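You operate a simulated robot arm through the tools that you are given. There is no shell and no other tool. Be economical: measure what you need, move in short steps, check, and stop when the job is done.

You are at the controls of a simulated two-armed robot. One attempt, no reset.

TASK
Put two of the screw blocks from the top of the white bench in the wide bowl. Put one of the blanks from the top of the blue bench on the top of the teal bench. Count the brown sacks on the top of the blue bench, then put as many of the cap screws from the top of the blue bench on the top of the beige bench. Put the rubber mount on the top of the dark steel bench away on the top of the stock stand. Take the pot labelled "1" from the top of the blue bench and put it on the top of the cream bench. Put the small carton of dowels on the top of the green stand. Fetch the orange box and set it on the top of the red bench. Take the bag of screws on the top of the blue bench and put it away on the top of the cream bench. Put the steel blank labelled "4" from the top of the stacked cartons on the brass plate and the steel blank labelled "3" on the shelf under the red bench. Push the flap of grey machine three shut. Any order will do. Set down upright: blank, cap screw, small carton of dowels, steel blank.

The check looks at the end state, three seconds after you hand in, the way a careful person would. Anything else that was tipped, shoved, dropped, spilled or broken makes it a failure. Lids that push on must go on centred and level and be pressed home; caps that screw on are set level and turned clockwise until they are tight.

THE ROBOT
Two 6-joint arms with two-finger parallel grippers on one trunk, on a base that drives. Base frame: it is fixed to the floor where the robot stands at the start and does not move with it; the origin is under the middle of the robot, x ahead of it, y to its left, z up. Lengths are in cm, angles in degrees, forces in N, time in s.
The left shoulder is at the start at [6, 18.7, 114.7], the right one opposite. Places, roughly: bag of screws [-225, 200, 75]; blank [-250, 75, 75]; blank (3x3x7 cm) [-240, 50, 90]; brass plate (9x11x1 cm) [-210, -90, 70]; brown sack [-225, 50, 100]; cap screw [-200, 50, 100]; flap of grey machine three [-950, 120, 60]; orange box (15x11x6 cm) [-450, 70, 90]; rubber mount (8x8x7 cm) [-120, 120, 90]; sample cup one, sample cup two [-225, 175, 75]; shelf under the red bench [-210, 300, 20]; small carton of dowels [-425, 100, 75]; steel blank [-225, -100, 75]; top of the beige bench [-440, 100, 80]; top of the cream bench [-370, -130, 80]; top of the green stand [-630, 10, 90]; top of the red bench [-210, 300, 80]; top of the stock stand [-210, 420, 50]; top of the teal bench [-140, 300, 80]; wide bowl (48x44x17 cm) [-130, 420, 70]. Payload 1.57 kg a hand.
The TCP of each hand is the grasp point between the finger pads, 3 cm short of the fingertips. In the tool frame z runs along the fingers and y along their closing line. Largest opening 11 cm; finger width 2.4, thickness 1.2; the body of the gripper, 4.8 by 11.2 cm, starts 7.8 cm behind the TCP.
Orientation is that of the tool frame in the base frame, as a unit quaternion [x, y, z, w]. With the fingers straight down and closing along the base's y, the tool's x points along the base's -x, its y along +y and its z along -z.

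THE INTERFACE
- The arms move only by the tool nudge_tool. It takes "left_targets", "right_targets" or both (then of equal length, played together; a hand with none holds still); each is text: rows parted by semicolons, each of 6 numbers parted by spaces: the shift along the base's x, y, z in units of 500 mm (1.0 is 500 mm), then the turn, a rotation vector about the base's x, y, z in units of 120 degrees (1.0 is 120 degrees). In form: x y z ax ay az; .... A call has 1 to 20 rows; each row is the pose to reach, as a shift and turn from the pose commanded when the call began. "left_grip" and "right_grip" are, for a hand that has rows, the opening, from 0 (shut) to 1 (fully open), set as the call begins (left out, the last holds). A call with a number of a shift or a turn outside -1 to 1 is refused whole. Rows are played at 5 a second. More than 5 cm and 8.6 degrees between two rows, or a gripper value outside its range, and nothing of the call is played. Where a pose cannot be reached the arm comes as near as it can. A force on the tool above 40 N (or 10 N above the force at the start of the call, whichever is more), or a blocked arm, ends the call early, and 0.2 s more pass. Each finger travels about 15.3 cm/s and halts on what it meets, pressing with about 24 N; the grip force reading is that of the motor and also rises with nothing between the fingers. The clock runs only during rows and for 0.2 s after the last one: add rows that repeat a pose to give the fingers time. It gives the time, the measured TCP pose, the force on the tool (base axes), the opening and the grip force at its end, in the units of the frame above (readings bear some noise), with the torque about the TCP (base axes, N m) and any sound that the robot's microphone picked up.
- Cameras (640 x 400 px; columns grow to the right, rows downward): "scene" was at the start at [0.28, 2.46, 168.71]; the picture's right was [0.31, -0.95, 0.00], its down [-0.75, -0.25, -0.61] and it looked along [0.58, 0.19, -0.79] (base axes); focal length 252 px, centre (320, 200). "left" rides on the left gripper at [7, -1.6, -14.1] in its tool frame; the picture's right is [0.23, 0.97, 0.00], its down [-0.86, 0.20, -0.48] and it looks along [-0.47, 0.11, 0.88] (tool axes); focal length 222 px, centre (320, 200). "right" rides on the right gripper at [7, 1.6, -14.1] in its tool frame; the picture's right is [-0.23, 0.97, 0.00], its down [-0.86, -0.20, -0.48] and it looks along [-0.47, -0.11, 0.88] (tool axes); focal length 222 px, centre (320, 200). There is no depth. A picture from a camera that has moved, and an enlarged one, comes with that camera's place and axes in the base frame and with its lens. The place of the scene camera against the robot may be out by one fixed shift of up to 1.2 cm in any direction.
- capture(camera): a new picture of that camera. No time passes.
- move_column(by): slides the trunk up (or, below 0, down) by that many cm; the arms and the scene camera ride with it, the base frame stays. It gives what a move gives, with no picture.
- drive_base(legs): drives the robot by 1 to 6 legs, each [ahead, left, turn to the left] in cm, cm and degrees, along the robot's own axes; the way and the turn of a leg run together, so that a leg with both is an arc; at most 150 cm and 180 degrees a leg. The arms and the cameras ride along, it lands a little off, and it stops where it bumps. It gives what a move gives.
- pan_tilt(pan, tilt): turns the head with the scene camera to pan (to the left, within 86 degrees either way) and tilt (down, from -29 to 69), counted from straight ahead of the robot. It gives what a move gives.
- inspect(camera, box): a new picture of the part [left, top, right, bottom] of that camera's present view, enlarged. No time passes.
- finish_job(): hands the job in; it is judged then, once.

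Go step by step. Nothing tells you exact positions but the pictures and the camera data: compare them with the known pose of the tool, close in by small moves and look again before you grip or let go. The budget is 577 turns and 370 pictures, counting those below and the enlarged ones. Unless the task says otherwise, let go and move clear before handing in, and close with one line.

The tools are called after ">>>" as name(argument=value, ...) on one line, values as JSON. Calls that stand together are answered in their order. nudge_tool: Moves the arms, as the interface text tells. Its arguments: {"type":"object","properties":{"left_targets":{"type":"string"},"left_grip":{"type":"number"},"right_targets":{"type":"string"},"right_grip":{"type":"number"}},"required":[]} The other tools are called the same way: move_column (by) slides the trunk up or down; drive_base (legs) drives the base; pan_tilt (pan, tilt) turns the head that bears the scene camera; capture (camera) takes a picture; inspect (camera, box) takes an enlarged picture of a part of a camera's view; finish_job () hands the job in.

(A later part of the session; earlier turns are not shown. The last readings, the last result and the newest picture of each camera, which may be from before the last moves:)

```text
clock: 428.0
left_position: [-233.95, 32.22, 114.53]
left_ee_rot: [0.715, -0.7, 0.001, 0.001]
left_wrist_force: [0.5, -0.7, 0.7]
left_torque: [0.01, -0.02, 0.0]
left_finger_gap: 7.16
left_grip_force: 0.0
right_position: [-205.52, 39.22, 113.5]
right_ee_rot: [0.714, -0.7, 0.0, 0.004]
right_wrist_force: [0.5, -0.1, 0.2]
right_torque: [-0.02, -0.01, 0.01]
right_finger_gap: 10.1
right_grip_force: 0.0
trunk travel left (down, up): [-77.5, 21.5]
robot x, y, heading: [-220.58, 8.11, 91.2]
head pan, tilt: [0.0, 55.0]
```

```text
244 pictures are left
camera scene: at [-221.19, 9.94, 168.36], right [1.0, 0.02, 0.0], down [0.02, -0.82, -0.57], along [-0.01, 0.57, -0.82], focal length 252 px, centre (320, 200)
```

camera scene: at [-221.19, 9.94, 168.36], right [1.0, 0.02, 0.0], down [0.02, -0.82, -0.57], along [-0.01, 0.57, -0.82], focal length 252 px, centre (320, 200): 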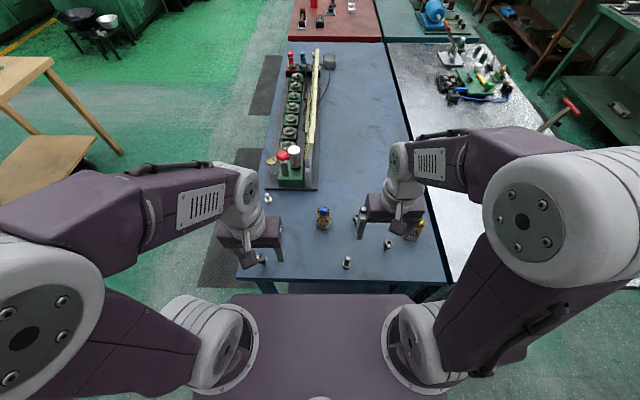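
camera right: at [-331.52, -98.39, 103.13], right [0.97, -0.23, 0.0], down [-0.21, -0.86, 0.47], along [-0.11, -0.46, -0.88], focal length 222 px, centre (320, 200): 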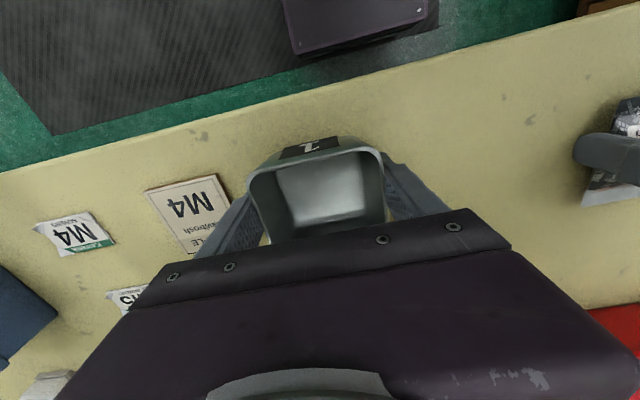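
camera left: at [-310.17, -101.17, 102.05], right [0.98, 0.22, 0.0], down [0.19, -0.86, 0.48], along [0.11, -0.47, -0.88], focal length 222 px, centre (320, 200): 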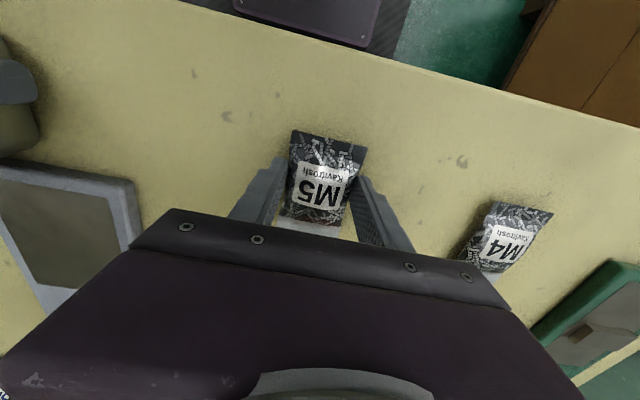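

>>> nudge_tool(left_targets="-0.03 0.045 -0.05 0 0 0; -0.06 0.09 -0.1 0 0 0; -0.09 0.135 -0.15 0 0 0; -0.128 0.18 -0.2 0 0 0; -0.128 0.18 -0.29 0 0 0; -0.128 0.18 -0.29 0 0 0", left_grip=0.55, right_targets="0.035 0.04 -0.05 0 0 0; 0.07 0.08 -0.1 0 0 0; 0.105 0.12 -0.15 0 0 0; 0.14 0.166 -0.2 0 0 0; 0.14 0.166 -0.27 0 0 0; 0.14 0.166 -0.27 0 0 0", right_grip=0.55)

>>> capture(camera="left")

>>> capture(camera="right")

```text
clock: 429.4
left_position: [-240.41, 41.13, 100.51]
left_ee_rot: [0.714, -0.7, -0.001, 0.0]
left_wrist_force: [0.3, -0.5, -0.6]
left_torque: [-0.01, 0.03, -0.01]
left_finger_gap: 6.05
left_grip_force: 0.1
right_position: [-198.61, 47.31, 100.07]
right_ee_rot: [0.715, -0.699, 0.0, 0.004]
right_wrist_force: [-0.5, -0.9, -1.0]
right_torque: [-0.01, -0.02, 0.02]
right_finger_gap: 6.08
right_grip_force: 0.0
trunk travel left (down, up): [-77.5, 21.5]
robot x, y, heading: [-220.1, 8.18, 91.3]
head pan, tilt: [0.0, 55.0]
```

```text
243 pictures are left
camera left: at [-238.61, 34.17, 114.46], right [-0.97, -0.25, 0.0], down [-0.22, 0.85, 0.48], along [-0.12, 0.46, -0.88], focal length 222 px, centre (320, 200)
```

left: 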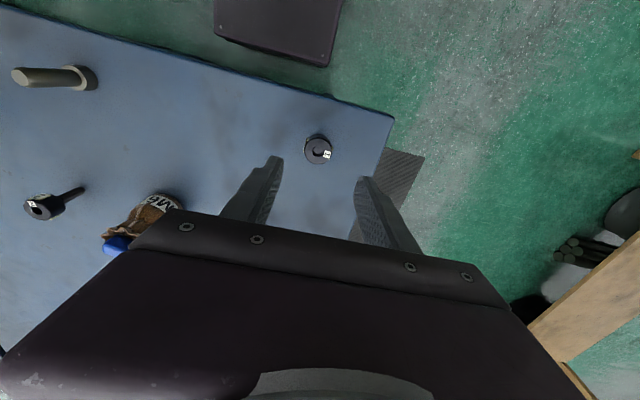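

```text
242 pictures are left
camera right: at [-199.88, 40.43, 114.23], right [-0.98, 0.21, 0.0], down [0.18, 0.86, 0.47], along [0.1, 0.46, -0.88], focal length 222 px, centre (320, 200)
```

right: 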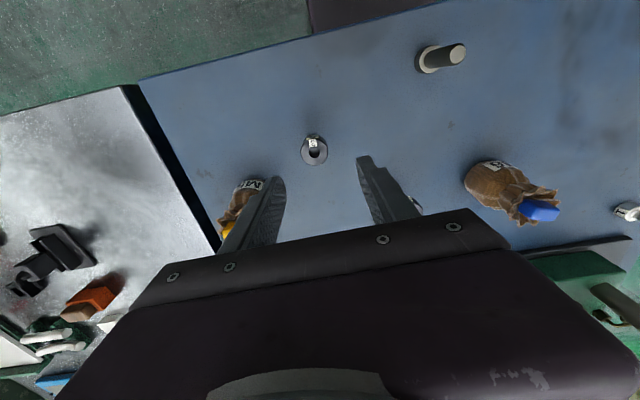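

>>> nudge_tool(left_targets="0.004 -0.004 -0.06 0 0 0; 0.004 -0.004 -0.12 0 0 0; 0.004 -0.004 -0.12 0 0 0", right_targets="0.014 -0.008 -0.06 0 0 0; 0.014 -0.008 -0.12 0 0 0; 0.014 -0.008 -0.12 0 0 0")

>>> capture(camera="left")

>>> capture(camera="right")

```text
clock: 430.2
left_position: [-240.38, 40.93, 94.34]
left_ee_rot: [0.715, -0.7, 0.001, 0.0]
left_wrist_force: [-0.1, -1.1, 0.4]
left_torque: [0.02, 0.04, 0.02]
left_finger_gap: 6.02
left_grip_force: 0.0
right_position: [-198.08, 47.07, 93.96]
right_ee_rot: [0.715, -0.7, 0.001, 0.003]
right_wrist_force: [0.6, -0.2, 0.5]
right_torque: [-0.01, 0.0, 0.03]
right_finger_gap: 6.05
right_grip_force: 0.1
trunk travel left (down, up): [-77.5, 21.5]
robot x, y, heading: [-220.09, 8.58, 91.3]
head pan, tilt: [0.0, 55.0]
```

```text
241 pictures are left
camera left: at [-238.54, 33.92, 108.37], right [-0.97, -0.25, 0.0], down [-0.22, 0.85, 0.48], along [-0.12, 0.46, -0.88], focal length 222 px, centre (320, 200)
```

left: 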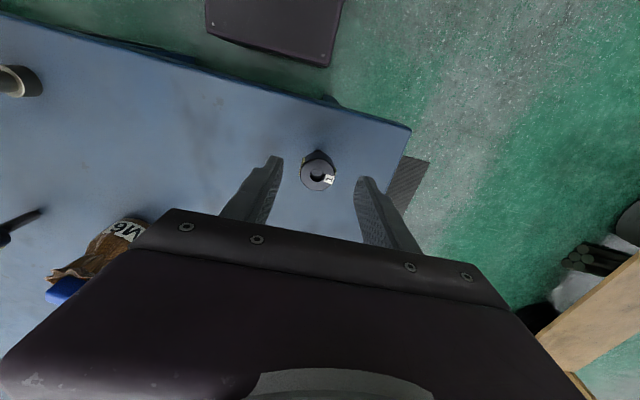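

```text
240 pictures are left
camera right: at [-199.32, 40.13, 108.13], right [-0.98, 0.21, 0.0], down [0.18, 0.86, 0.47], along [0.1, 0.46, -0.88], focal length 222 px, centre (320, 200)
```

right: 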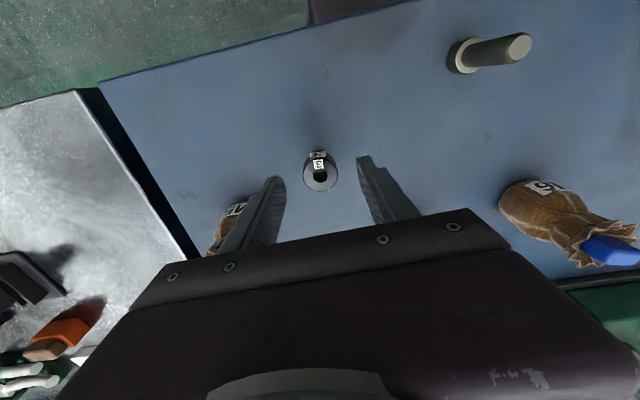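

>>> nudge_tool(left_targets="0.007 -0.008 -0.02 0 0 0; 0.007 -0.008 -0.05 0 0 0; 0.007 -0.008 -0.08 0 0 0; 0.007 -0.008 -0.08 0 0 0", right_targets="0.004 -0.008 -0.02 0 0 0; 0.004 -0.008 -0.05 0 0 0; 0.004 -0.008 -0.074 0 0 0; 0.004 -0.008 -0.074 0 0 0")

>>> capture(camera="left")

>>> capture(camera="right")

```text
clock: 431.2
left_position: [-239.9, 40.53, 90.13]
left_ee_rot: [0.715, -0.699, 0.001, 0.0]
left_wrist_force: [0.0, -0.2, -0.4]
left_torque: [-0.02, 0.0, -0.03]
left_finger_gap: 6.05
left_grip_force: 0.0
right_position: [-197.72, 46.66, 90.31]
right_ee_rot: [0.714, -0.7, 0.001, 0.004]
right_wrist_force: [0.6, 0.6, 0.0]
right_torque: [0.01, 0.01, 0.01]
right_finger_gap: 6.06
right_grip_force: 0.1
trunk travel left (down, up): [-77.5, 21.5]
robot x, y, heading: [-220.14, 8.36, 91.2]
head pan, tilt: [0.0, 55.0]
```

```text
239 pictures are left
camera left: at [-238.08, 33.52, 104.22], right [-0.97, -0.25, 0.0], down [-0.22, 0.85, 0.48], along [-0.12, 0.46, -0.88], focal length 222 px, centre (320, 200)
```

left: 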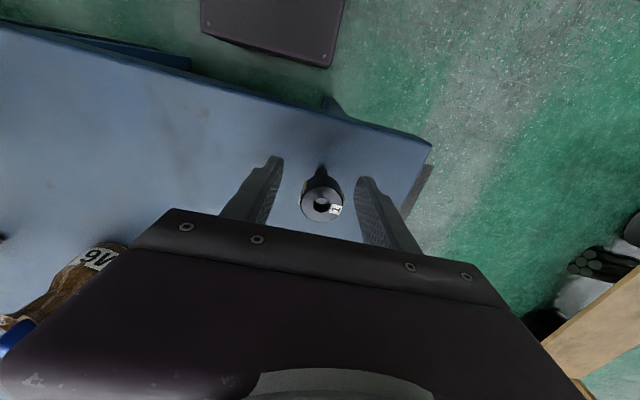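

```text
238 pictures are left
camera right: at [-199.03, 39.74, 104.52], right [-0.98, 0.21, 0.0], down [0.18, 0.86, 0.47], along [0.1, 0.46, -0.88], focal length 222 px, centre (320, 200)
```

right: 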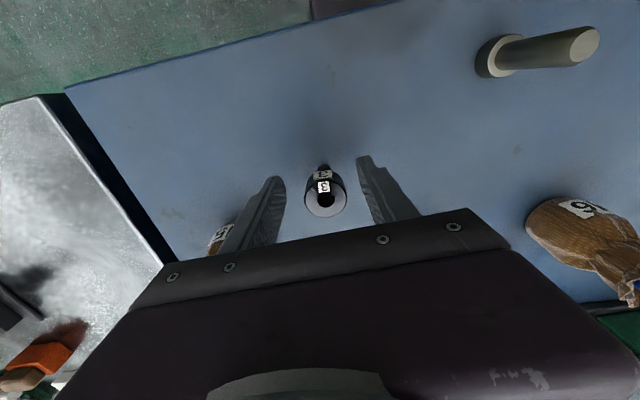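

>>> nudge_tool(left_targets="0 0 0 0 0 0; 0 0 0 0 0 0; 0 0 0 0 0 0; 0 0 0 0 0 0", left_grip=0, right_targets="0 0 0 0 0 0; 0 0 0 0 0 0; 0 0 0 0 0 0; 0 0 0 0 0 0", right_grip=0)

>>> nudge_tool(left_targets="0 0 0.06 0 0 0; 0 0 0.14 0 0 0; 0 0 0.22 0 0 0; 0 0 0.3 0 0 0; 0 0 0.38 0 0 0; 0 0 0.46 0 0 0; 0 -0.06 0.5 0 0 0; 0.02 -0.12 0.5 0 0 0", right_targets="0 0 0.06 0 0 0; 0 0 0.14 0 0 0; 0 0 0.22 0 0 0; 0 0 0.3 0 0 0; 0 0 0.38 0 0 0; 0 0 0.46 0 0 0; 0 -0.07 0.5 0 0 0; -0.02 -0.15 0.5 0 0 0")

>>> capture(camera="left")

>>> capture(camera="right")

```text
clock: 432.2
left_position: [-239.94, 40.56, 90.16]
left_ee_rot: [0.715, -0.699, 0.0, 0.001]
left_wrist_force: [-0.9, -0.9, 3.1]
left_torque: [-0.01, 0.0, 0.0]
left_finger_gap: 2.96
left_grip_force: 24.2
right_position: [-197.69, 46.63, 90.4]
right_ee_rot: [0.714, -0.7, 0.001, 0.004]
right_wrist_force: [-0.6, 0.2, 0.2]
right_torque: [0.02, -0.02, 0.01]
right_finger_gap: 2.96
right_grip_force: 23.6
trunk travel left (down, up): [-77.5, 21.5]
robot x, y, heading: [-219.82, 8.23, 90.9]
head pan, tilt: [0.0, 55.0]
```

```text
clock: 434.0
left_position: [-238.67, 34.26, 115.25]
left_ee_rot: [0.715, -0.699, -0.001, 0.0]
left_wrist_force: [0.4, -1.0, -0.6]
left_torque: [0.06, 0.0, 0.01]
left_finger_gap: 2.97
left_grip_force: 24.2
right_position: [-198.57, 38.5, 115.24]
right_ee_rot: [0.714, -0.7, 0.0, 0.002]
right_wrist_force: [-0.6, 0.0, -1.3]
right_torque: [0.04, 0.02, 0.0]
right_finger_gap: 2.98
right_grip_force: 23.6
trunk travel left (down, up): [-77.5, 21.5]
robot x, y, heading: [-220.38, 8.67, 91.0]
head pan, tilt: [0.0, 55.0]
```

```text
237 pictures are left
camera left: at [-236.91, 27.27, 129.33], right [-0.97, -0.25, 0.0], down [-0.22, 0.85, 0.48], along [-0.12, 0.46, -0.88], focal length 222 px, centre (320, 200)
```

left: 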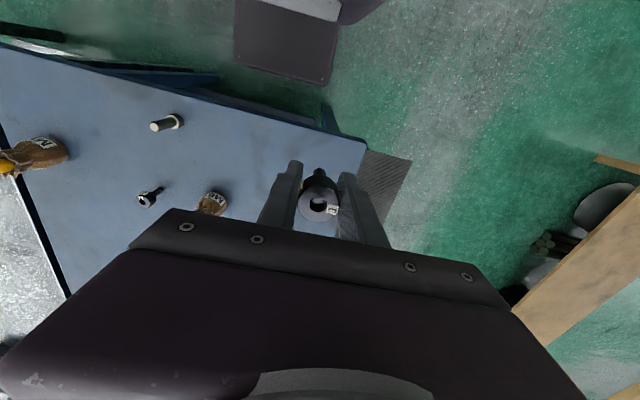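

```text
236 pictures are left
camera right: at [-199.98, 31.58, 129.39], right [-0.98, 0.21, 0.0], down [0.18, 0.86, 0.47], along [0.1, 0.46, -0.88], focal length 222 px, centre (320, 200)
```

right: 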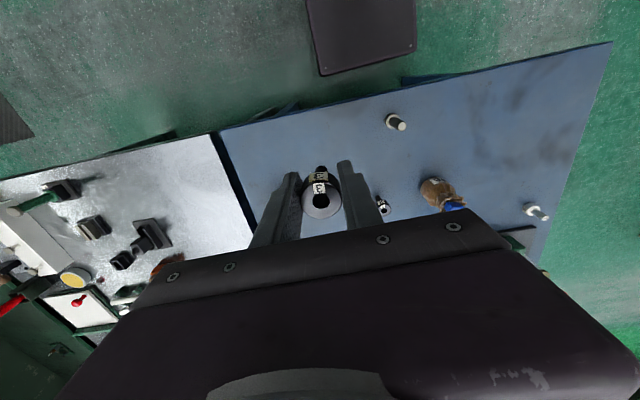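

Both cap screws are held. Driving to the east side of the beige bench.

>>> drive_base(legs=[[-14, 0, 0], [0, 0, 89], [115, 0, 0], [0, -105, 0]])

>>> pan_tilt(pan=0, tilt=42)

>>> capture(camera="scene")

```text
clock: 449.6
left_position: [-365.11, 79.95, 115.15]
left_ee_rot: [1.0, 0.013, 0.001, -0.001]
left_wrist_force: [0.1, -0.6, -1.1]
left_torque: [0.01, -0.01, 0.0]
left_finger_gap: 2.94
left_grip_force: 24.4
right_position: [-369.48, 119.88, 115.12]
right_ee_rot: [1.0, 0.013, 0.003, 0.002]
right_wrist_force: [-0.4, -1.1, -2.0]
right_torque: [0.05, -0.01, 0.04]
right_finger_gap: 2.96
right_grip_force: 23.9
trunk travel left (down, up): [-77.5, 21.5]
robot x, y, heading: [-338.93, 98.5, -178.7]
head pan, tilt: [0.0, 55.0]
```

```text
clock: 450.4
left_position: [-365.06, 79.96, 115.24]
left_ee_rot: [1.0, 0.013, 0.001, 0.0]
left_wrist_force: [-0.6, -0.2, -1.4]
left_torque: [0.02, -0.03, 0.0]
left_finger_gap: 2.93
left_grip_force: 23.8
right_position: [-369.54, 120.09, 115.0]
right_ee_rot: [1.0, 0.013, 0.004, 0.003]
right_wrist_force: [0.0, 0.6, -1.3]
right_torque: [0.02, -0.02, -0.02]
right_finger_gap: 2.97
right_grip_force: 24.1
trunk travel left (down, up): [-77.5, 21.5]
robot x, y, heading: [-338.95, 98.4, -178.7]
head pan, tilt: [0.0, 42.0]
```

```text
235 pictures are left
camera scene: at [-342.14, 98.55, 170.12], right [-0.03, 1.0, 0.0], down [0.67, 0.02, -0.74], along [-0.74, -0.02, -0.67], focal length 252 px, centre (320, 200)
```

scene: 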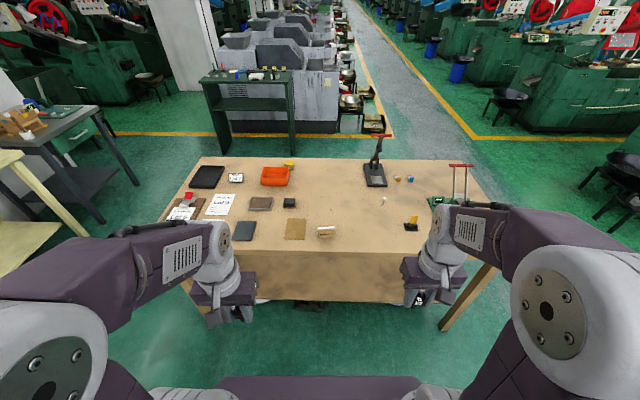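

I see free spots near the front: about (-415, 74) for the left and (-416, 119) for the right. The dowel carton is at (327,231) and the orange box behind. Moving in.

>>> drive_base(legs=[[36, 0, -1]])

>>> pan_tilt(pan=0, tilt=55)

>>> capture(camera="scene")

>>> capture(camera="left")

>>> capture(camera="right")

```text
clock: 452.7
left_position: [-401.0, 80.05, 115.14]
left_ee_rot: [1.0, 0.003, 0.0, 0.0]
left_wrist_force: [0.3, 0.4, -1.7]
left_torque: [0.0, -0.02, -0.02]
left_finger_gap: 2.97
left_grip_force: 23.7
right_position: [-404.45, 120.02, 115.2]
right_ee_rot: [1.0, 0.002, 0.003, 0.002]
right_wrist_force: [0.1, 0.1, -1.4]
right_torque: [0.01, 0.0, 0.04]
right_finger_gap: 2.95
right_grip_force: 24.0
trunk travel left (down, up): [-77.5, 21.5]
robot x, y, heading: [-374.65, 97.85, -179.9]
head pan, tilt: [0.0, 42.0]
```

```text
clock: 453.4
left_position: [-401.17, 80.01, 115.14]
left_ee_rot: [1.0, 0.003, 0.002, 0.0]
left_wrist_force: [-0.2, 1.0, -2.0]
left_torque: [0.02, -0.01, 0.0]
left_finger_gap: 2.93
left_grip_force: 23.8
right_position: [-404.67, 120.07, 114.94]
right_ee_rot: [1.0, 0.002, 0.004, 0.003]
right_wrist_force: [-0.2, 0.7, -0.9]
right_torque: [0.0, -0.01, -0.01]
right_finger_gap: 2.91
right_grip_force: 23.7
trunk travel left (down, up): [-77.5, 21.5]
robot x, y, heading: [-374.54, 97.88, -179.8]
head pan, tilt: [0.0, 55.0]
```

```text
234 pictures are left
camera scene: at [-376.74, 98.03, 168.36], right [0.0, 1.0, 0.0], down [0.82, 0.0, -0.57], along [-0.57, 0.0, -0.82], focal length 252 px, centre (320, 200)
```

scene: 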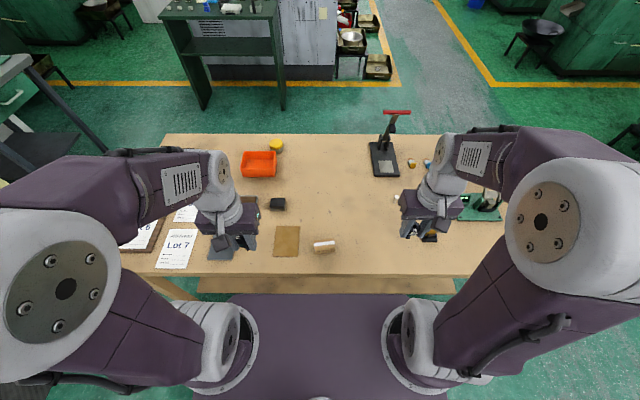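

```text
233 pictures are left
camera left: at [-394.28, 81.6, 129.23], right [0.23, -0.97, 0.0], down [-0.86, -0.2, 0.48], along [-0.46, -0.11, -0.88], focal length 222 px, centre (320, 200)
```

left: 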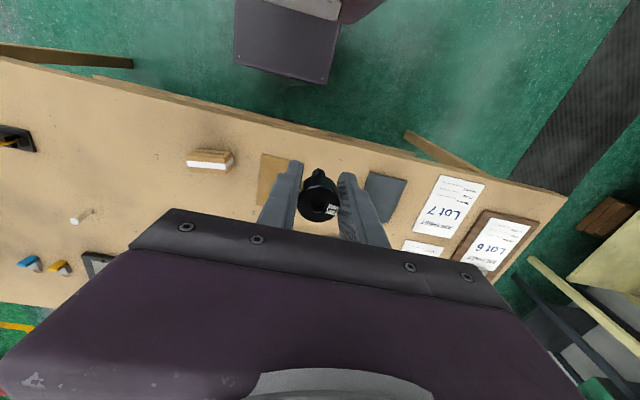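

```text
232 pictures are left
camera right: at [-397.78, 118.59, 129.28], right [-0.22, -0.97, 0.0], down [-0.86, 0.2, 0.47], along [-0.46, 0.1, -0.88], focal length 222 px, centre (320, 200)
```

right: 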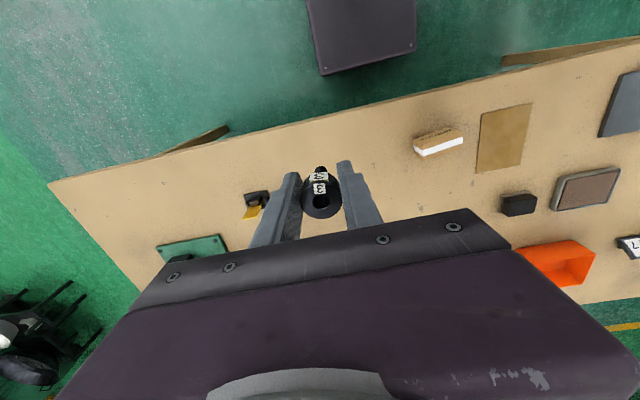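

>>> nudge_tool(left_targets="-0.072 -0.029 0 0 0 0; -0.144 -0.058 0 0 0 0; -0.216 -0.087 0 0 0 0; -0.288 -0.116 0 0 0 0; -0.288 -0.116 -0.09 0 0 0; -0.288 -0.116 -0.18 0 0 0; -0.288 -0.116 -0.27 0 0 0; -0.288 -0.116 -0.36 0 0 0; -0.288 -0.116 -0.44 0 0 0; -0.288 -0.116 -0.45 0 0 0; -0.288 -0.116 -0.45 0 0 0", right_targets="-0.067 -0.015 0 0 0 0; -0.134 -0.03 0 0 0 0; -0.201 -0.045 0 0 0 0; -0.268 -0.06 0 0 0 0; -0.268 -0.06 -0.09 0 0 0; -0.268 -0.06 -0.18 0 0 0; -0.268 -0.06 -0.27 0 0 0; -0.268 -0.06 -0.36 0 0 0; -0.268 -0.06 -0.44 0 0 0; -0.268 -0.06 -0.45 0 0 0; -0.268 -0.06 -0.45 0 0 0")

>>> capture(camera="left")

>>> capture(camera="right")

```text
clock: 455.8
left_position: [-415.53, 74.2, 92.64]
left_ee_rot: [1.0, 0.003, 0.0, 0.0]
left_wrist_force: [0.1, 0.3, -1.5]
left_torque: [-0.01, 0.03, 0.0]
left_finger_gap: 2.96
left_grip_force: 23.7
right_position: [-418.19, 117.21, 92.45]
right_ee_rot: [1.0, 0.002, 0.003, 0.003]
right_wrist_force: [-0.4, 0.6, -1.1]
right_torque: [0.0, 0.0, 0.04]
right_finger_gap: 2.91
right_grip_force: 24.2
trunk travel left (down, up): [-77.5, 21.5]
robot x, y, heading: [-374.31, 97.69, -180.0]
head pan, tilt: [0.0, 55.0]
```

```text
231 pictures are left
camera left: at [-408.6, 75.81, 106.73], right [0.23, -0.97, 0.0], down [-0.85, -0.2, 0.48], along [-0.46, -0.11, -0.88], focal length 222 px, centre (320, 200)
```

left: 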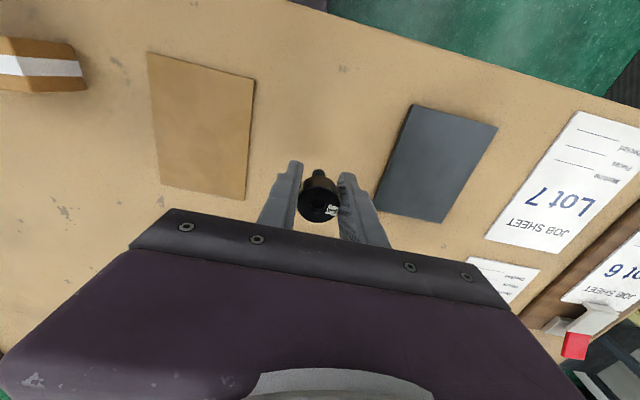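

```text
230 pictures are left
camera right: at [-411.2, 115.69, 106.62], right [-0.22, -0.97, 0.0], down [-0.86, 0.2, 0.47], along [-0.46, 0.1, -0.88], focal length 222 px, centre (320, 200)
```

right: 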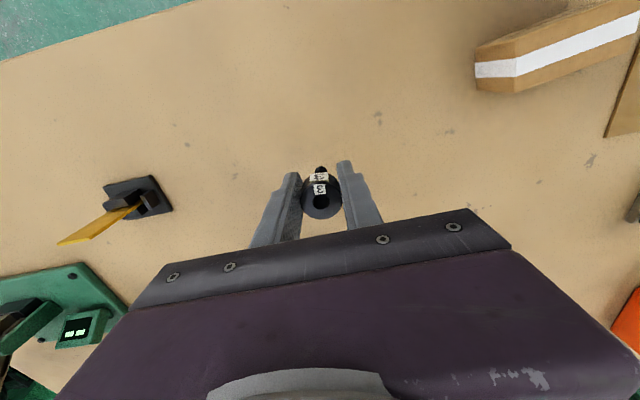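

>>> nudge_tool(left_targets="0 0 -0.01 0 0 0; 0 0 -0.02 0 0 0; 0 0 -0.025 0 0 0; 0 0 -0.025 0 0 0", right_targets="0 0 -0.01 0 0 0; 0 0 -0.02 0 0 0; 0 0 -0.02 0 0 0; 0 0 -0.02 0 0 0")

>>> nudge_tool(left_targets="0 0 -0.005 0 0 0; 0 0 -0.01 0 0 0; 0 0 -0.01 0 0 0", right_targets="0 0 -0.005 0 0 0; 0 0 -0.01 0 0 0; 0 0 -0.01 0 0 0")

>>> nudge_tool(left_targets="0 0 -0.004 0 0 0; 0 0 -0.008 0 0 0; 0 0 -0.008 0 0 0", right_targets="0 0 -0.004 0 0 0; 0 0 -0.008 0 0 0; 0 0 -0.008 0 0 0")

```text
clock: 456.8
left_position: [-415.43, 74.27, 91.54]
left_ee_rot: [1.0, 0.003, 0.003, 0.0]
left_wrist_force: [-0.5, 0.4, -0.8]
left_torque: [-0.02, -0.02, 0.01]
left_finger_gap: 2.96
left_grip_force: 24.2
right_position: [-418.08, 117.14, 91.72]
right_ee_rot: [1.0, 0.002, 0.003, 0.003]
right_wrist_force: [1.2, -0.5, -1.1]
right_torque: [0.02, 0.01, 0.01]
right_finger_gap: 2.93
right_grip_force: 24.5
trunk travel left (down, up): [-77.5, 21.5]
robot x, y, heading: [-374.7, 97.83, -179.9]
head pan, tilt: [0.0, 55.0]
```

```text
clock: 457.6
left_position: [-415.47, 74.24, 90.89]
left_ee_rot: [1.0, 0.003, 0.001, 0.0]
left_wrist_force: [0.6, -0.1, -1.6]
left_torque: [-0.01, 0.0, -0.02]
left_finger_gap: 2.95
left_grip_force: 24.3
right_position: [-418.17, 117.11, 91.07]
right_ee_rot: [1.0, 0.002, 0.004, 0.002]
right_wrist_force: [0.8, 0.6, -0.9]
right_torque: [0.01, 0.02, 0.02]
right_finger_gap: 2.91
right_grip_force: 24.3
trunk travel left (down, up): [-77.5, 21.5]
robot x, y, heading: [-374.41, 98.38, -179.7]
head pan, tilt: [0.0, 55.0]
```

```text
clock: 458.4
left_position: [-415.5, 74.21, 90.57]
left_ee_rot: [1.0, 0.002, 0.001, 0.0]
left_wrist_force: [0.0, 0.0, -1.1]
left_torque: [0.01, 0.0, -0.01]
left_finger_gap: 2.96
left_grip_force: 23.6
right_position: [-418.1, 117.08, 90.77]
right_ee_rot: [1.0, 0.002, 0.004, 0.003]
right_wrist_force: [-0.3, 0.4, -1.1]
right_torque: [-0.03, 0.0, -0.02]
right_finger_gap: 2.96
right_grip_force: 24.1
trunk travel left (down, up): [-77.5, 21.5]
robot x, y, heading: [-374.7, 97.87, -179.5]
head pan, tilt: [0.0, 55.0]
```

>>> nudge_tool(left_targets="0 0 -0.004 0 0 0; 0 0 -0.008 0 0 0; 0 0 -0.008 0 0 0", right_targets="0 0 -0.004 0 0 0; 0 0 -0.008 0 0 0; 0 0 -0.008 0 0 0")

>>> nudge_tool(left_targets="0 0 -0.004 0 0 0; 0 0 -0.007 0 0 0; 0 0 -0.007 0 0 0", right_targets="0 0 -0.004 0 0 0; 0 0 -0.007 0 0 0; 0 0 -0.007 0 0 0")

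```text
clock: 459.2
left_position: [-415.46, 74.14, 90.13]
left_ee_rot: [1.0, 0.003, 0.001, 0.001]
left_wrist_force: [1.1, -1.4, 5.0]
left_torque: [-0.05, 0.0, 0.02]
left_finger_gap: 2.94
left_grip_force: 24.3
right_position: [-417.97, 117.1, 90.4]
right_ee_rot: [1.0, 0.003, 0.003, 0.003]
right_wrist_force: [-0.2, -0.9, -0.7]
right_torque: [0.05, -0.02, 0.01]
right_finger_gap: 2.92
right_grip_force: 24.1
trunk travel left (down, up): [-77.5, 21.5]
robot x, y, heading: [-374.37, 98.19, -179.5]
head pan, tilt: [0.0, 55.0]
```

```text
clock: 460.1
left_position: [-415.25, 74.08, 90.02]
left_ee_rot: [1.0, 0.002, -0.005, 0.001]
left_wrist_force: [3.1, 3.2, 20.3]
left_torque: [0.17, -0.08, 0.03]
left_finger_gap: 2.95
left_grip_force: 23.5
right_position: [-417.89, 117.07, 90.24]
right_ee_rot: [1.0, 0.002, -0.001, 0.003]
right_wrist_force: [1.7, -0.9, 12.7]
right_torque: [0.04, -0.07, -0.04]
right_finger_gap: 2.96
right_grip_force: 24.1
trunk travel left (down, up): [-77.5, 21.5]
robot x, y, heading: [-374.6, 97.8, -179.4]
head pan, tilt: [0.0, 55.0]
stopped in row 3 (left hand): the force on the tool passed its limit (the readings are from after the stop); the commanded pose is now the measured one
```

Both are on the bench. Relieving slightly, releasing, then rising.

>>> nudge_tool(left_targets="0 0 0.004 0 0 0; 0 0 0.004 0 0 0", right_targets="0 0 0.003 0 0 0; 0 0 0.003 0 0 0")

>>> nudge_tool(left_targets="0 0 0 0 0 0; 0 0 0 0 0 0; 0 0 0 0 0 0", left_grip=0.5, right_targets="0 0 0 0 0 0; 0 0 0 0 0 0; 0 0 0 0 0 0", right_grip=0.5)

>>> nudge_tool(left_targets="0 0 0.05 0 0 0; 0 0 0.12 0 0 0; 0 0 0.2 0 0 0; 0 0 0.28 0 0 0; 0 0 0.36 0 0 0; 0 0 0.44 0 0 0; 0 0 0.5 0 0 0", right_targets="0 0 0.05 0 0 0; 0 0 0.12 0 0 0; 0 0 0.2 0 0 0; 0 0 0.28 0 0 0; 0 0 0.36 0 0 0; 0 0 0.44 0 0 0; 0 0 0.5 0 0 0")

>>> capture(camera="scene")

>>> capture(camera="left")

>>> capture(camera="right")

```text
clock: 460.7
left_position: [-415.39, 74.27, 90.12]
left_ee_rot: [1.0, 0.003, -0.003, 0.0]
left_wrist_force: [2.5, 1.3, 6.4]
left_torque: [0.08, -0.1, -0.02]
left_finger_gap: 2.91
left_grip_force: 23.6
right_position: [-417.87, 117.25, 90.34]
right_ee_rot: [1.0, 0.002, 0.002, 0.003]
right_wrist_force: [4.6, 1.2, 11.8]
right_torque: [0.08, -0.26, -0.03]
right_finger_gap: 2.96
right_grip_force: 24.1
trunk travel left (down, up): [-77.5, 21.5]
robot x, y, heading: [-374.44, 97.77, -179.7]
head pan, tilt: [0.0, 55.0]
```

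```text
clock: 461.5
left_position: [-415.67, 74.2, 90.09]
left_ee_rot: [1.0, 0.003, -0.002, 0.001]
left_wrist_force: [-0.5, -0.4, 0.0]
left_torque: [0.02, -0.03, -0.05]
left_finger_gap: 5.5
left_grip_force: 0.1
right_position: [-418.15, 117.17, 90.21]
right_ee_rot: [1.0, 0.002, 0.002, 0.002]
right_wrist_force: [-0.3, 0.2, -1.0]
right_torque: [-0.03, 0.0, 0.04]
right_finger_gap: 5.51
right_grip_force: 0.1
trunk travel left (down, up): [-77.5, 21.5]
robot x, y, heading: [-374.66, 97.9, -179.6]
head pan, tilt: [0.0, 55.0]
```

```text
clock: 463.1
left_position: [-415.45, 74.28, 115.02]
left_ee_rot: [1.0, 0.003, -0.002, 0.0]
left_wrist_force: [-0.9, -0.3, -0.3]
left_torque: [0.01, 0.01, -0.01]
left_finger_gap: 5.5
left_grip_force: 0.1
right_position: [-418.25, 117.18, 115.33]
right_ee_rot: [1.0, 0.003, 0.001, 0.002]
right_wrist_force: [-0.4, -0.4, 0.4]
right_torque: [0.0, 0.06, -0.01]
right_finger_gap: 5.49
right_grip_force: 0.0
trunk travel left (down, up): [-77.5, 21.5]
robot x, y, heading: [-374.63, 97.97, -180.0]
head pan, tilt: [0.0, 55.0]
```

```text
229 pictures are left
camera scene: at [-376.5, 98.05, 168.35], right [0.0, 1.0, 0.0], down [0.82, 0.0, -0.57], along [-0.57, 0.0, -0.82], focal length 252 px, centre (320, 200)
```

scene: 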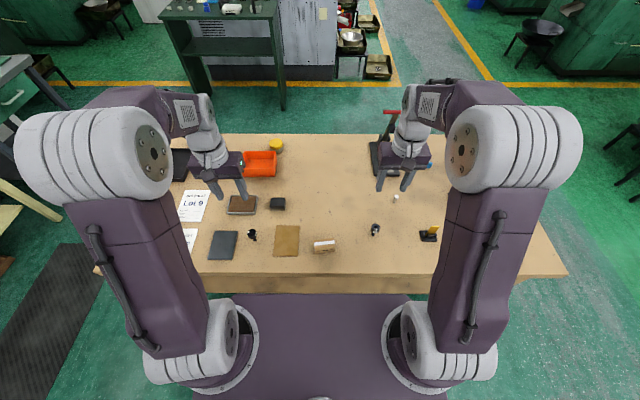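

```text
228 pictures are left
camera left: at [-408.44, 75.79, 129.02], right [0.23, -0.97, 0.0], down [-0.85, -0.2, 0.48], along [-0.47, -0.11, -0.88], focal length 222 px, centre (320, 200)
```

left: 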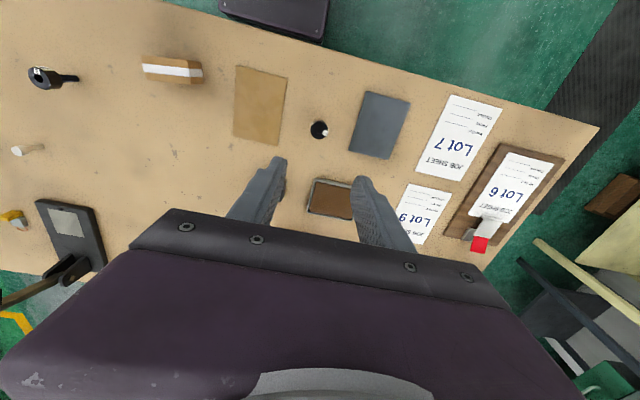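

```text
227 pictures are left
camera right: at [-411.21, 115.62, 129.46], right [-0.22, -0.97, 0.0], down [-0.86, 0.2, 0.48], along [-0.46, 0.1, -0.88], focal length 222 px, centre (320, 200)
```

right: 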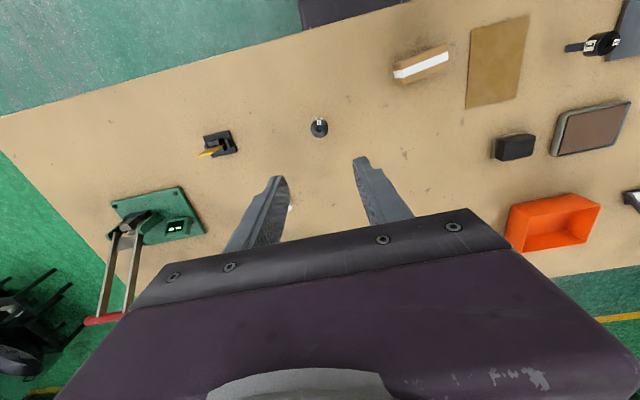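

Both cap screws stand on the beige bench. Next, the small dowel carton at about (-412.5, 99): bringing the right hand above it.

>>> nudge_tool(right_targets="0.02 -0.07 0 0 0 0; 0.045 -0.14 0 0 0 0; 0.068 -0.21 0 0 0 0; 0.09 -0.28 0 0 0 0; 0.114 -0.35 0 0 0 0; 0.114 -0.36 -0.09 0 0 0; 0.114 -0.36 -0.18 0 0 0; 0.114 -0.36 -0.26 0 0 0; 0.114 -0.36 -0.26 0 0 0", right_grip=1.0)

>>> capture(camera="right")

```text
clock: 465.1
left_position: [-415.53, 74.16, 114.99]
left_ee_rot: [1.0, 0.003, -0.001, 0.0]
left_wrist_force: [0.9, -0.2, 0.1]
left_torque: [0.01, 0.0, 0.02]
left_finger_gap: 5.51
left_grip_force: 0.1
right_position: [-412.34, 98.99, 102.0]
right_ee_rot: [1.0, 0.003, 0.0, 0.003]
right_wrist_force: [0.2, -0.2, 0.3]
right_torque: [-0.02, -0.02, 0.0]
right_finger_gap: 10.99
right_grip_force: 0.1
trunk travel left (down, up): [-77.5, 21.5]
robot x, y, heading: [-374.52, 97.84, -179.9]
head pan, tilt: [0.0, 55.0]
```

```text
226 pictures are left
camera right: at [-405.44, 97.5, 116.34], right [-0.22, -0.97, 0.0], down [-0.86, 0.2, 0.48], along [-0.46, 0.1, -0.88], focal length 222 px, centre (320, 200)
```

right: 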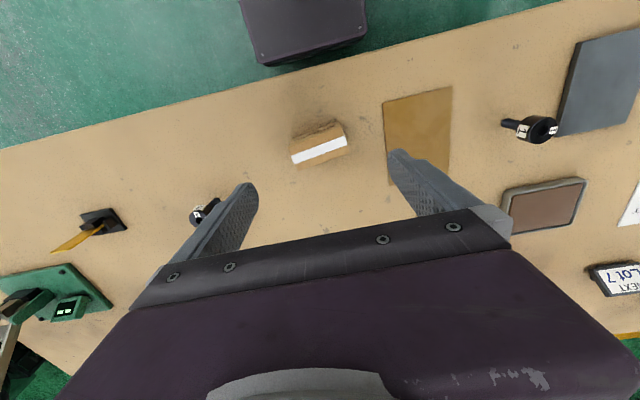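

>>> nudge_tool(right_targets="-0.006 0.006 -0.07 0 0 0; -0.006 0.006 -0.14 0 0 0; -0.006 0.006 -0.2 0 0 0; -0.006 0.006 -0.2 0 0 0")

>>> capture(camera="right")

```text
clock: 466.1
left_position: [-415.64, 74.14, 114.92]
left_ee_rot: [1.0, 0.002, -0.001, 0.001]
left_wrist_force: [0.2, -0.1, -0.4]
left_torque: [-0.03, 0.03, 0.04]
left_finger_gap: 5.52
left_grip_force: 0.0
right_position: [-412.82, 99.45, 92.26]
right_ee_rot: [1.0, 0.003, 0.0, 0.002]
right_wrist_force: [-0.4, 1.0, 0.7]
right_torque: [0.0, 0.03, -0.01]
right_finger_gap: 11.01
right_grip_force: 0.0
trunk travel left (down, up): [-77.5, 21.5]
robot x, y, heading: [-374.39, 97.58, -179.7]
head pan, tilt: [0.0, 55.0]
```

```text
225 pictures are left
camera right: at [-405.81, 97.87, 106.38], right [-0.22, -0.97, 0.0], down [-0.86, 0.2, 0.48], along [-0.46, 0.1, -0.88], focal length 222 px, centre (320, 200)
```

right: 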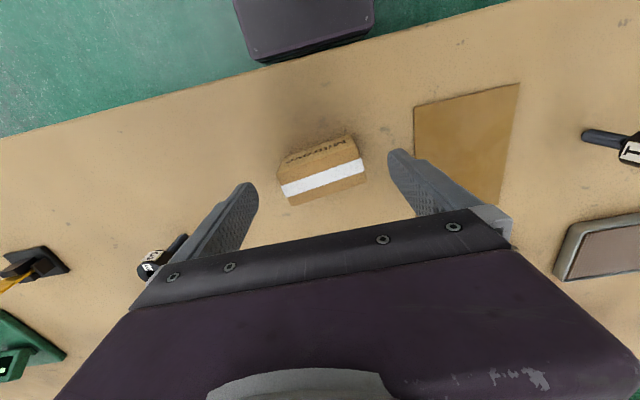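

>>> nudge_tool(right_targets="0 0 -0.04 0 0 0; 0 0 -0.08 0 0 0; 0 0 -0.08 0 0 0")

>>> nudge_tool(right_targets="0 0 0 0 0 0; 0 0 0 0 0 0; 0 0 0 0 0 0; 0 0 0 0 0 0", right_grip=0)

>>> capture(camera="right")

```text
clock: 466.9
left_position: [-415.52, 74.2, 114.92]
left_ee_rot: [1.0, 0.003, -0.002, 0.0]
left_wrist_force: [0.6, 0.2, -0.2]
left_torque: [0.01, 0.01, 0.02]
left_finger_gap: 5.49
left_grip_force: 0.0
right_position: [-412.82, 99.28, 88.14]
right_ee_rot: [1.0, 0.003, 0.0, 0.002]
right_wrist_force: [-0.1, -0.5, -0.1]
right_torque: [0.01, 0.0, 0.0]
right_finger_gap: 11.01
right_grip_force: 0.1
trunk travel left (down, up): [-77.5, 21.5]
robot x, y, heading: [-374.32, 97.42, -179.7]
head pan, tilt: [0.0, 55.0]
```

```text
clock: 467.9
left_position: [-415.55, 74.17, 114.92]
left_ee_rot: [1.0, 0.003, -0.002, 0.0]
left_wrist_force: [-0.5, -0.5, -0.6]
left_torque: [-0.01, -0.01, 0.01]
left_finger_gap: 5.5
left_grip_force: 0.0
right_position: [-412.79, 99.24, 88.19]
right_ee_rot: [1.0, 0.003, 0.001, 0.003]
right_wrist_force: [0.5, -0.3, 0.6]
right_torque: [0.07, -0.01, -0.04]
right_finger_gap: 7.29
right_grip_force: 24.0
trunk travel left (down, up): [-77.5, 21.5]
robot x, y, heading: [-374.97, 98.16, -180.0]
head pan, tilt: [0.0, 55.0]
```

```text
224 pictures are left
camera right: at [-405.76, 97.73, 102.35], right [-0.22, -0.97, 0.0], down [-0.86, 0.2, 0.48], along [-0.46, 0.1, -0.88], focal length 222 px, centre (320, 200)
```

right: 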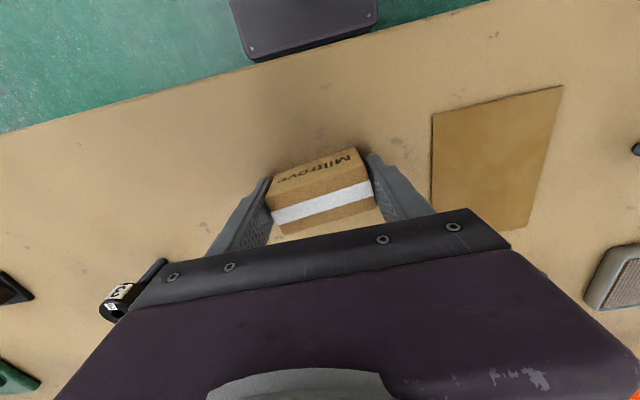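

Carton gripped (7.3 cm). Lift, draw both arms in.

>>> nudge_tool(right_targets="0 0 0.06 0 0 0; 0 0 0.14 0 0 0; 0 0 0.22 0 0 0; 0 0 0.3 0 0 0; 0 0 0.38 0 0 0; 0 0 0.46 0 0 0; 0 0 0.54 0 0 0; 0.06 0.06 0.54 0 0 0; 0.12 0.12 0.54 0 0 0; 0.18 0.18 0.54 0 0 0; 0.22 0.25 0.54 0 0 0; 0.26 0.32 0.54 0 0 0; 0.28 0.38 0.54 0 0 0")

>>> nudge_tool(left_targets="0.07 0.01 0 0 0 0; 0.14 0.02 0 0 0 0; 0.21 0.03 0 0 0 0; 0.28 0.04 0 0 0 0; 0.33 0.05 0 0 0 0")

>>> capture(camera="right")

>>> capture(camera="scene")

```text
clock: 470.7
left_position: [-415.53, 74.21, 114.92]
left_ee_rot: [1.0, 0.002, -0.001, 0.0]
left_wrist_force: [0.2, 1.0, -0.1]
left_torque: [0.0, -0.03, 0.0]
left_finger_gap: 5.51
left_grip_force: 0.1
right_position: [-398.99, 118.22, 115.19]
right_ee_rot: [1.0, 0.002, 0.001, 0.002]
right_wrist_force: [0.5, 0.3, -2.1]
right_torque: [-0.01, 0.03, 0.0]
right_finger_gap: 7.26
right_grip_force: 24.4
trunk travel left (down, up): [-77.5, 21.5]
robot x, y, heading: [-374.37, 98.29, -179.7]
head pan, tilt: [0.0, 55.0]
```

```text
clock: 471.9
left_position: [-399.1, 76.71, 115.03]
left_ee_rot: [1.0, 0.003, -0.003, 0.0]
left_wrist_force: [0.4, 0.8, 0.3]
left_torque: [0.0, -0.01, 0.01]
left_finger_gap: 5.5
left_grip_force: 0.0
right_position: [-398.96, 118.3, 115.09]
right_ee_rot: [1.0, 0.002, 0.001, 0.003]
right_wrist_force: [-0.6, -0.2, -2.6]
right_torque: [0.03, 0.03, 0.02]
right_finger_gap: 7.23
right_grip_force: 24.2
trunk travel left (down, up): [-77.5, 21.5]
robot x, y, heading: [-374.63, 97.85, -179.7]
head pan, tilt: [0.0, 55.0]
```

```text
223 pictures are left
camera right: at [-391.84, 116.79, 129.39], right [-0.22, -0.97, 0.0], down [-0.86, 0.2, 0.48], along [-0.47, 0.1, -0.88], focal length 222 px, centre (320, 200)
```

right: 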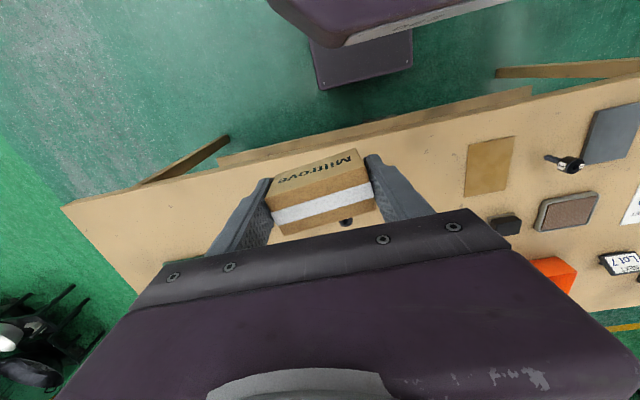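

```text
222 pictures are left
camera scene: at [-376.47, 98.08, 168.36], right [0.0, 1.0, 0.0], down [0.82, 0.0, -0.57], along [-0.57, 0.0, -0.82], focal length 252 px, centre (320, 200)
```

scene: 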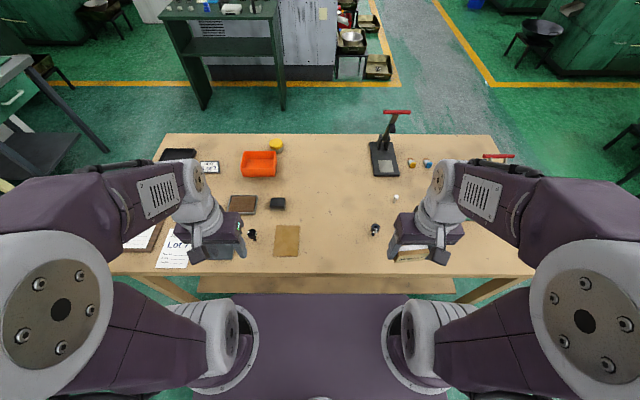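

Carton held. I'll drive around the south end of the beige bench toward the green stand at (-630, 10).

>>> drive_base(legs=[[-12, 0, 0], [0, 125, 0], [148, 0, 0], [0, -35, 0]])

>>> pan_tilt(pan=0, tilt=35)

>>> capture(camera="scene")

```text
clock: 487.7
left_position: [-533.03, -11.31, 114.96]
left_ee_rot: [1.0, -0.009, -0.002, 0.0]
left_wrist_force: [-0.8, 0.2, -0.4]
left_torque: [0.04, -0.01, 0.01]
left_finger_gap: 5.53
left_grip_force: 0.1
right_position: [-531.94, 30.32, 115.27]
right_ee_rot: [1.0, -0.009, 0.001, 0.001]
right_wrist_force: [0.6, -0.7, -1.7]
right_torque: [-0.01, 0.01, 0.01]
right_finger_gap: 7.21
right_grip_force: 24.3
trunk travel left (down, up): [-77.5, 21.5]
robot x, y, heading: [-507.72, 9.25, 179.2]
head pan, tilt: [0.0, 55.0]
```

```text
clock: 488.6
left_position: [-533.12, -11.09, 114.95]
left_ee_rot: [1.0, -0.009, -0.002, 0.001]
left_wrist_force: [0.3, 0.6, 0.1]
left_torque: [0.02, 0.01, 0.02]
left_finger_gap: 5.5
left_grip_force: 0.0
right_position: [-531.95, 30.52, 115.29]
right_ee_rot: [1.0, -0.007, 0.001, 0.003]
right_wrist_force: [0.5, 0.3, -1.8]
right_torque: [-0.03, 0.0, 0.01]
right_finger_gap: 7.17
right_grip_force: 24.0
trunk travel left (down, up): [-77.5, 21.5]
robot x, y, heading: [-508.31, 9.6, 179.0]
head pan, tilt: [0.0, 35.0]
```

```text
221 pictures are left
camera scene: at [-511.66, 9.81, 171.17], right [0.02, 1.0, 0.0], down [0.57, -0.01, -0.82], along [-0.82, 0.01, -0.57], focal length 252 px, centre (320, 200)
```

scene: 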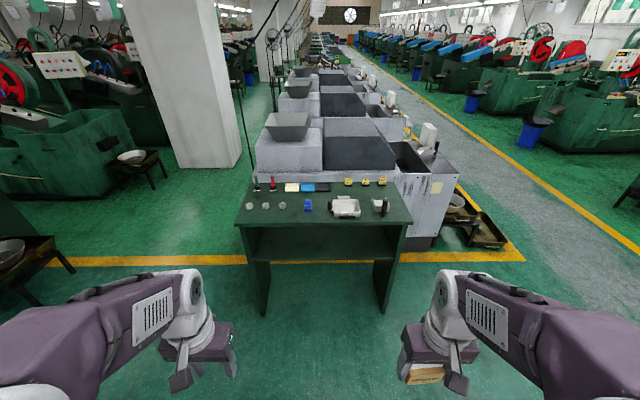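

>>> inspect(camera="scene", box=[220, 160, 430, 260])

```text
3.05 times, centred on (325, 210) of scene
camera zoom: at [-511.66, 9.81, 171.17], right [0.02, 1.0, 0.0], down [0.57, -0.01, -0.82], along [-0.82, 0.01, -0.57], focal length 768 px, centre (305, 170)
```

zoom: 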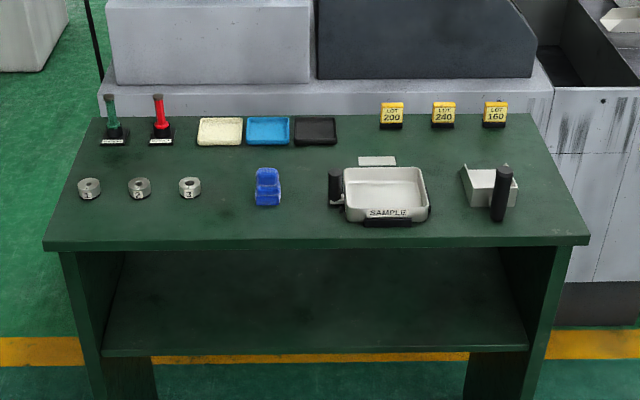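

I'll place the carton in the free front strip between the blue box and the sample tray, around (-619, 9). Driving closer.

>>> drive_base(legs=[[72, 0, 1]])

>>> pan_tilt(pan=0, tilt=58)

>>> capture(camera="scene")

>>> capture(camera="right")

```text
clock: 492.5
left_position: [-605.2, -11.23, 115.08]
left_ee_rot: [1.0, 0.003, -0.003, -0.001]
left_wrist_force: [0.5, 0.1, -0.4]
left_torque: [-0.02, -0.01, 0.0]
left_finger_gap: 5.5
left_grip_force: 0.1
right_position: [-604.95, 30.35, 115.13]
right_ee_rot: [1.0, 0.003, 0.001, 0.003]
right_wrist_force: [0.4, 0.2, -3.0]
right_torque: [0.02, -0.02, -0.02]
right_finger_gap: 7.18
right_grip_force: 23.9
trunk travel left (down, up): [-77.5, 21.5]
robot x, y, heading: [-580.79, 10.21, -179.7]
head pan, tilt: [0.0, 35.0]
```

```text
clock: 493.4
left_position: [-605.23, -11.32, 114.93]
left_ee_rot: [1.0, 0.003, -0.002, 0.0]
left_wrist_force: [0.3, 0.2, 0.5]
left_torque: [0.0, 0.01, 0.0]
left_finger_gap: 5.51
left_grip_force: 0.1
right_position: [-605.1, 30.43, 115.06]
right_ee_rot: [1.0, 0.003, 0.002, 0.003]
right_wrist_force: [0.0, 0.5, -2.4]
right_torque: [-0.02, 0.02, 0.01]
right_finger_gap: 7.17
right_grip_force: 24.2
trunk travel left (down, up): [-77.5, 21.5]
robot x, y, heading: [-580.58, 10.41, -179.5]
head pan, tilt: [0.0, 58.0]
```

```text
219 pictures are left
camera scene: at [-582.41, 10.11, 167.99], right [-0.01, 1.0, 0.0], down [0.85, 0.0, -0.53], along [-0.53, 0.0, -0.85], focal length 252 px, centre (320, 200)
```

scene: 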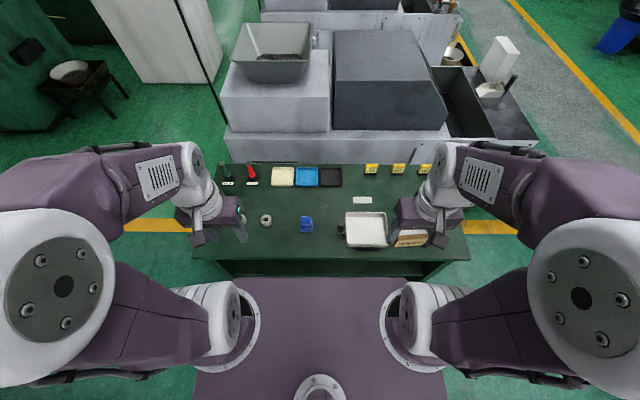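

```text
218 pictures are left
camera right: at [-598.05, 28.83, 129.37], right [-0.22, -0.98, 0.0], down [-0.86, 0.2, 0.48], along [-0.46, 0.1, -0.88], focal length 222 px, centre (320, 200)
```

right: 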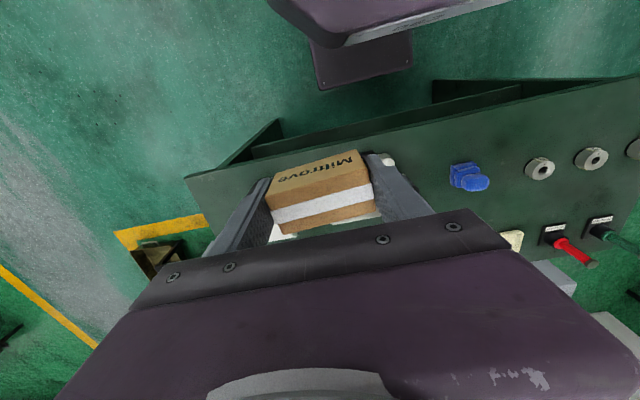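

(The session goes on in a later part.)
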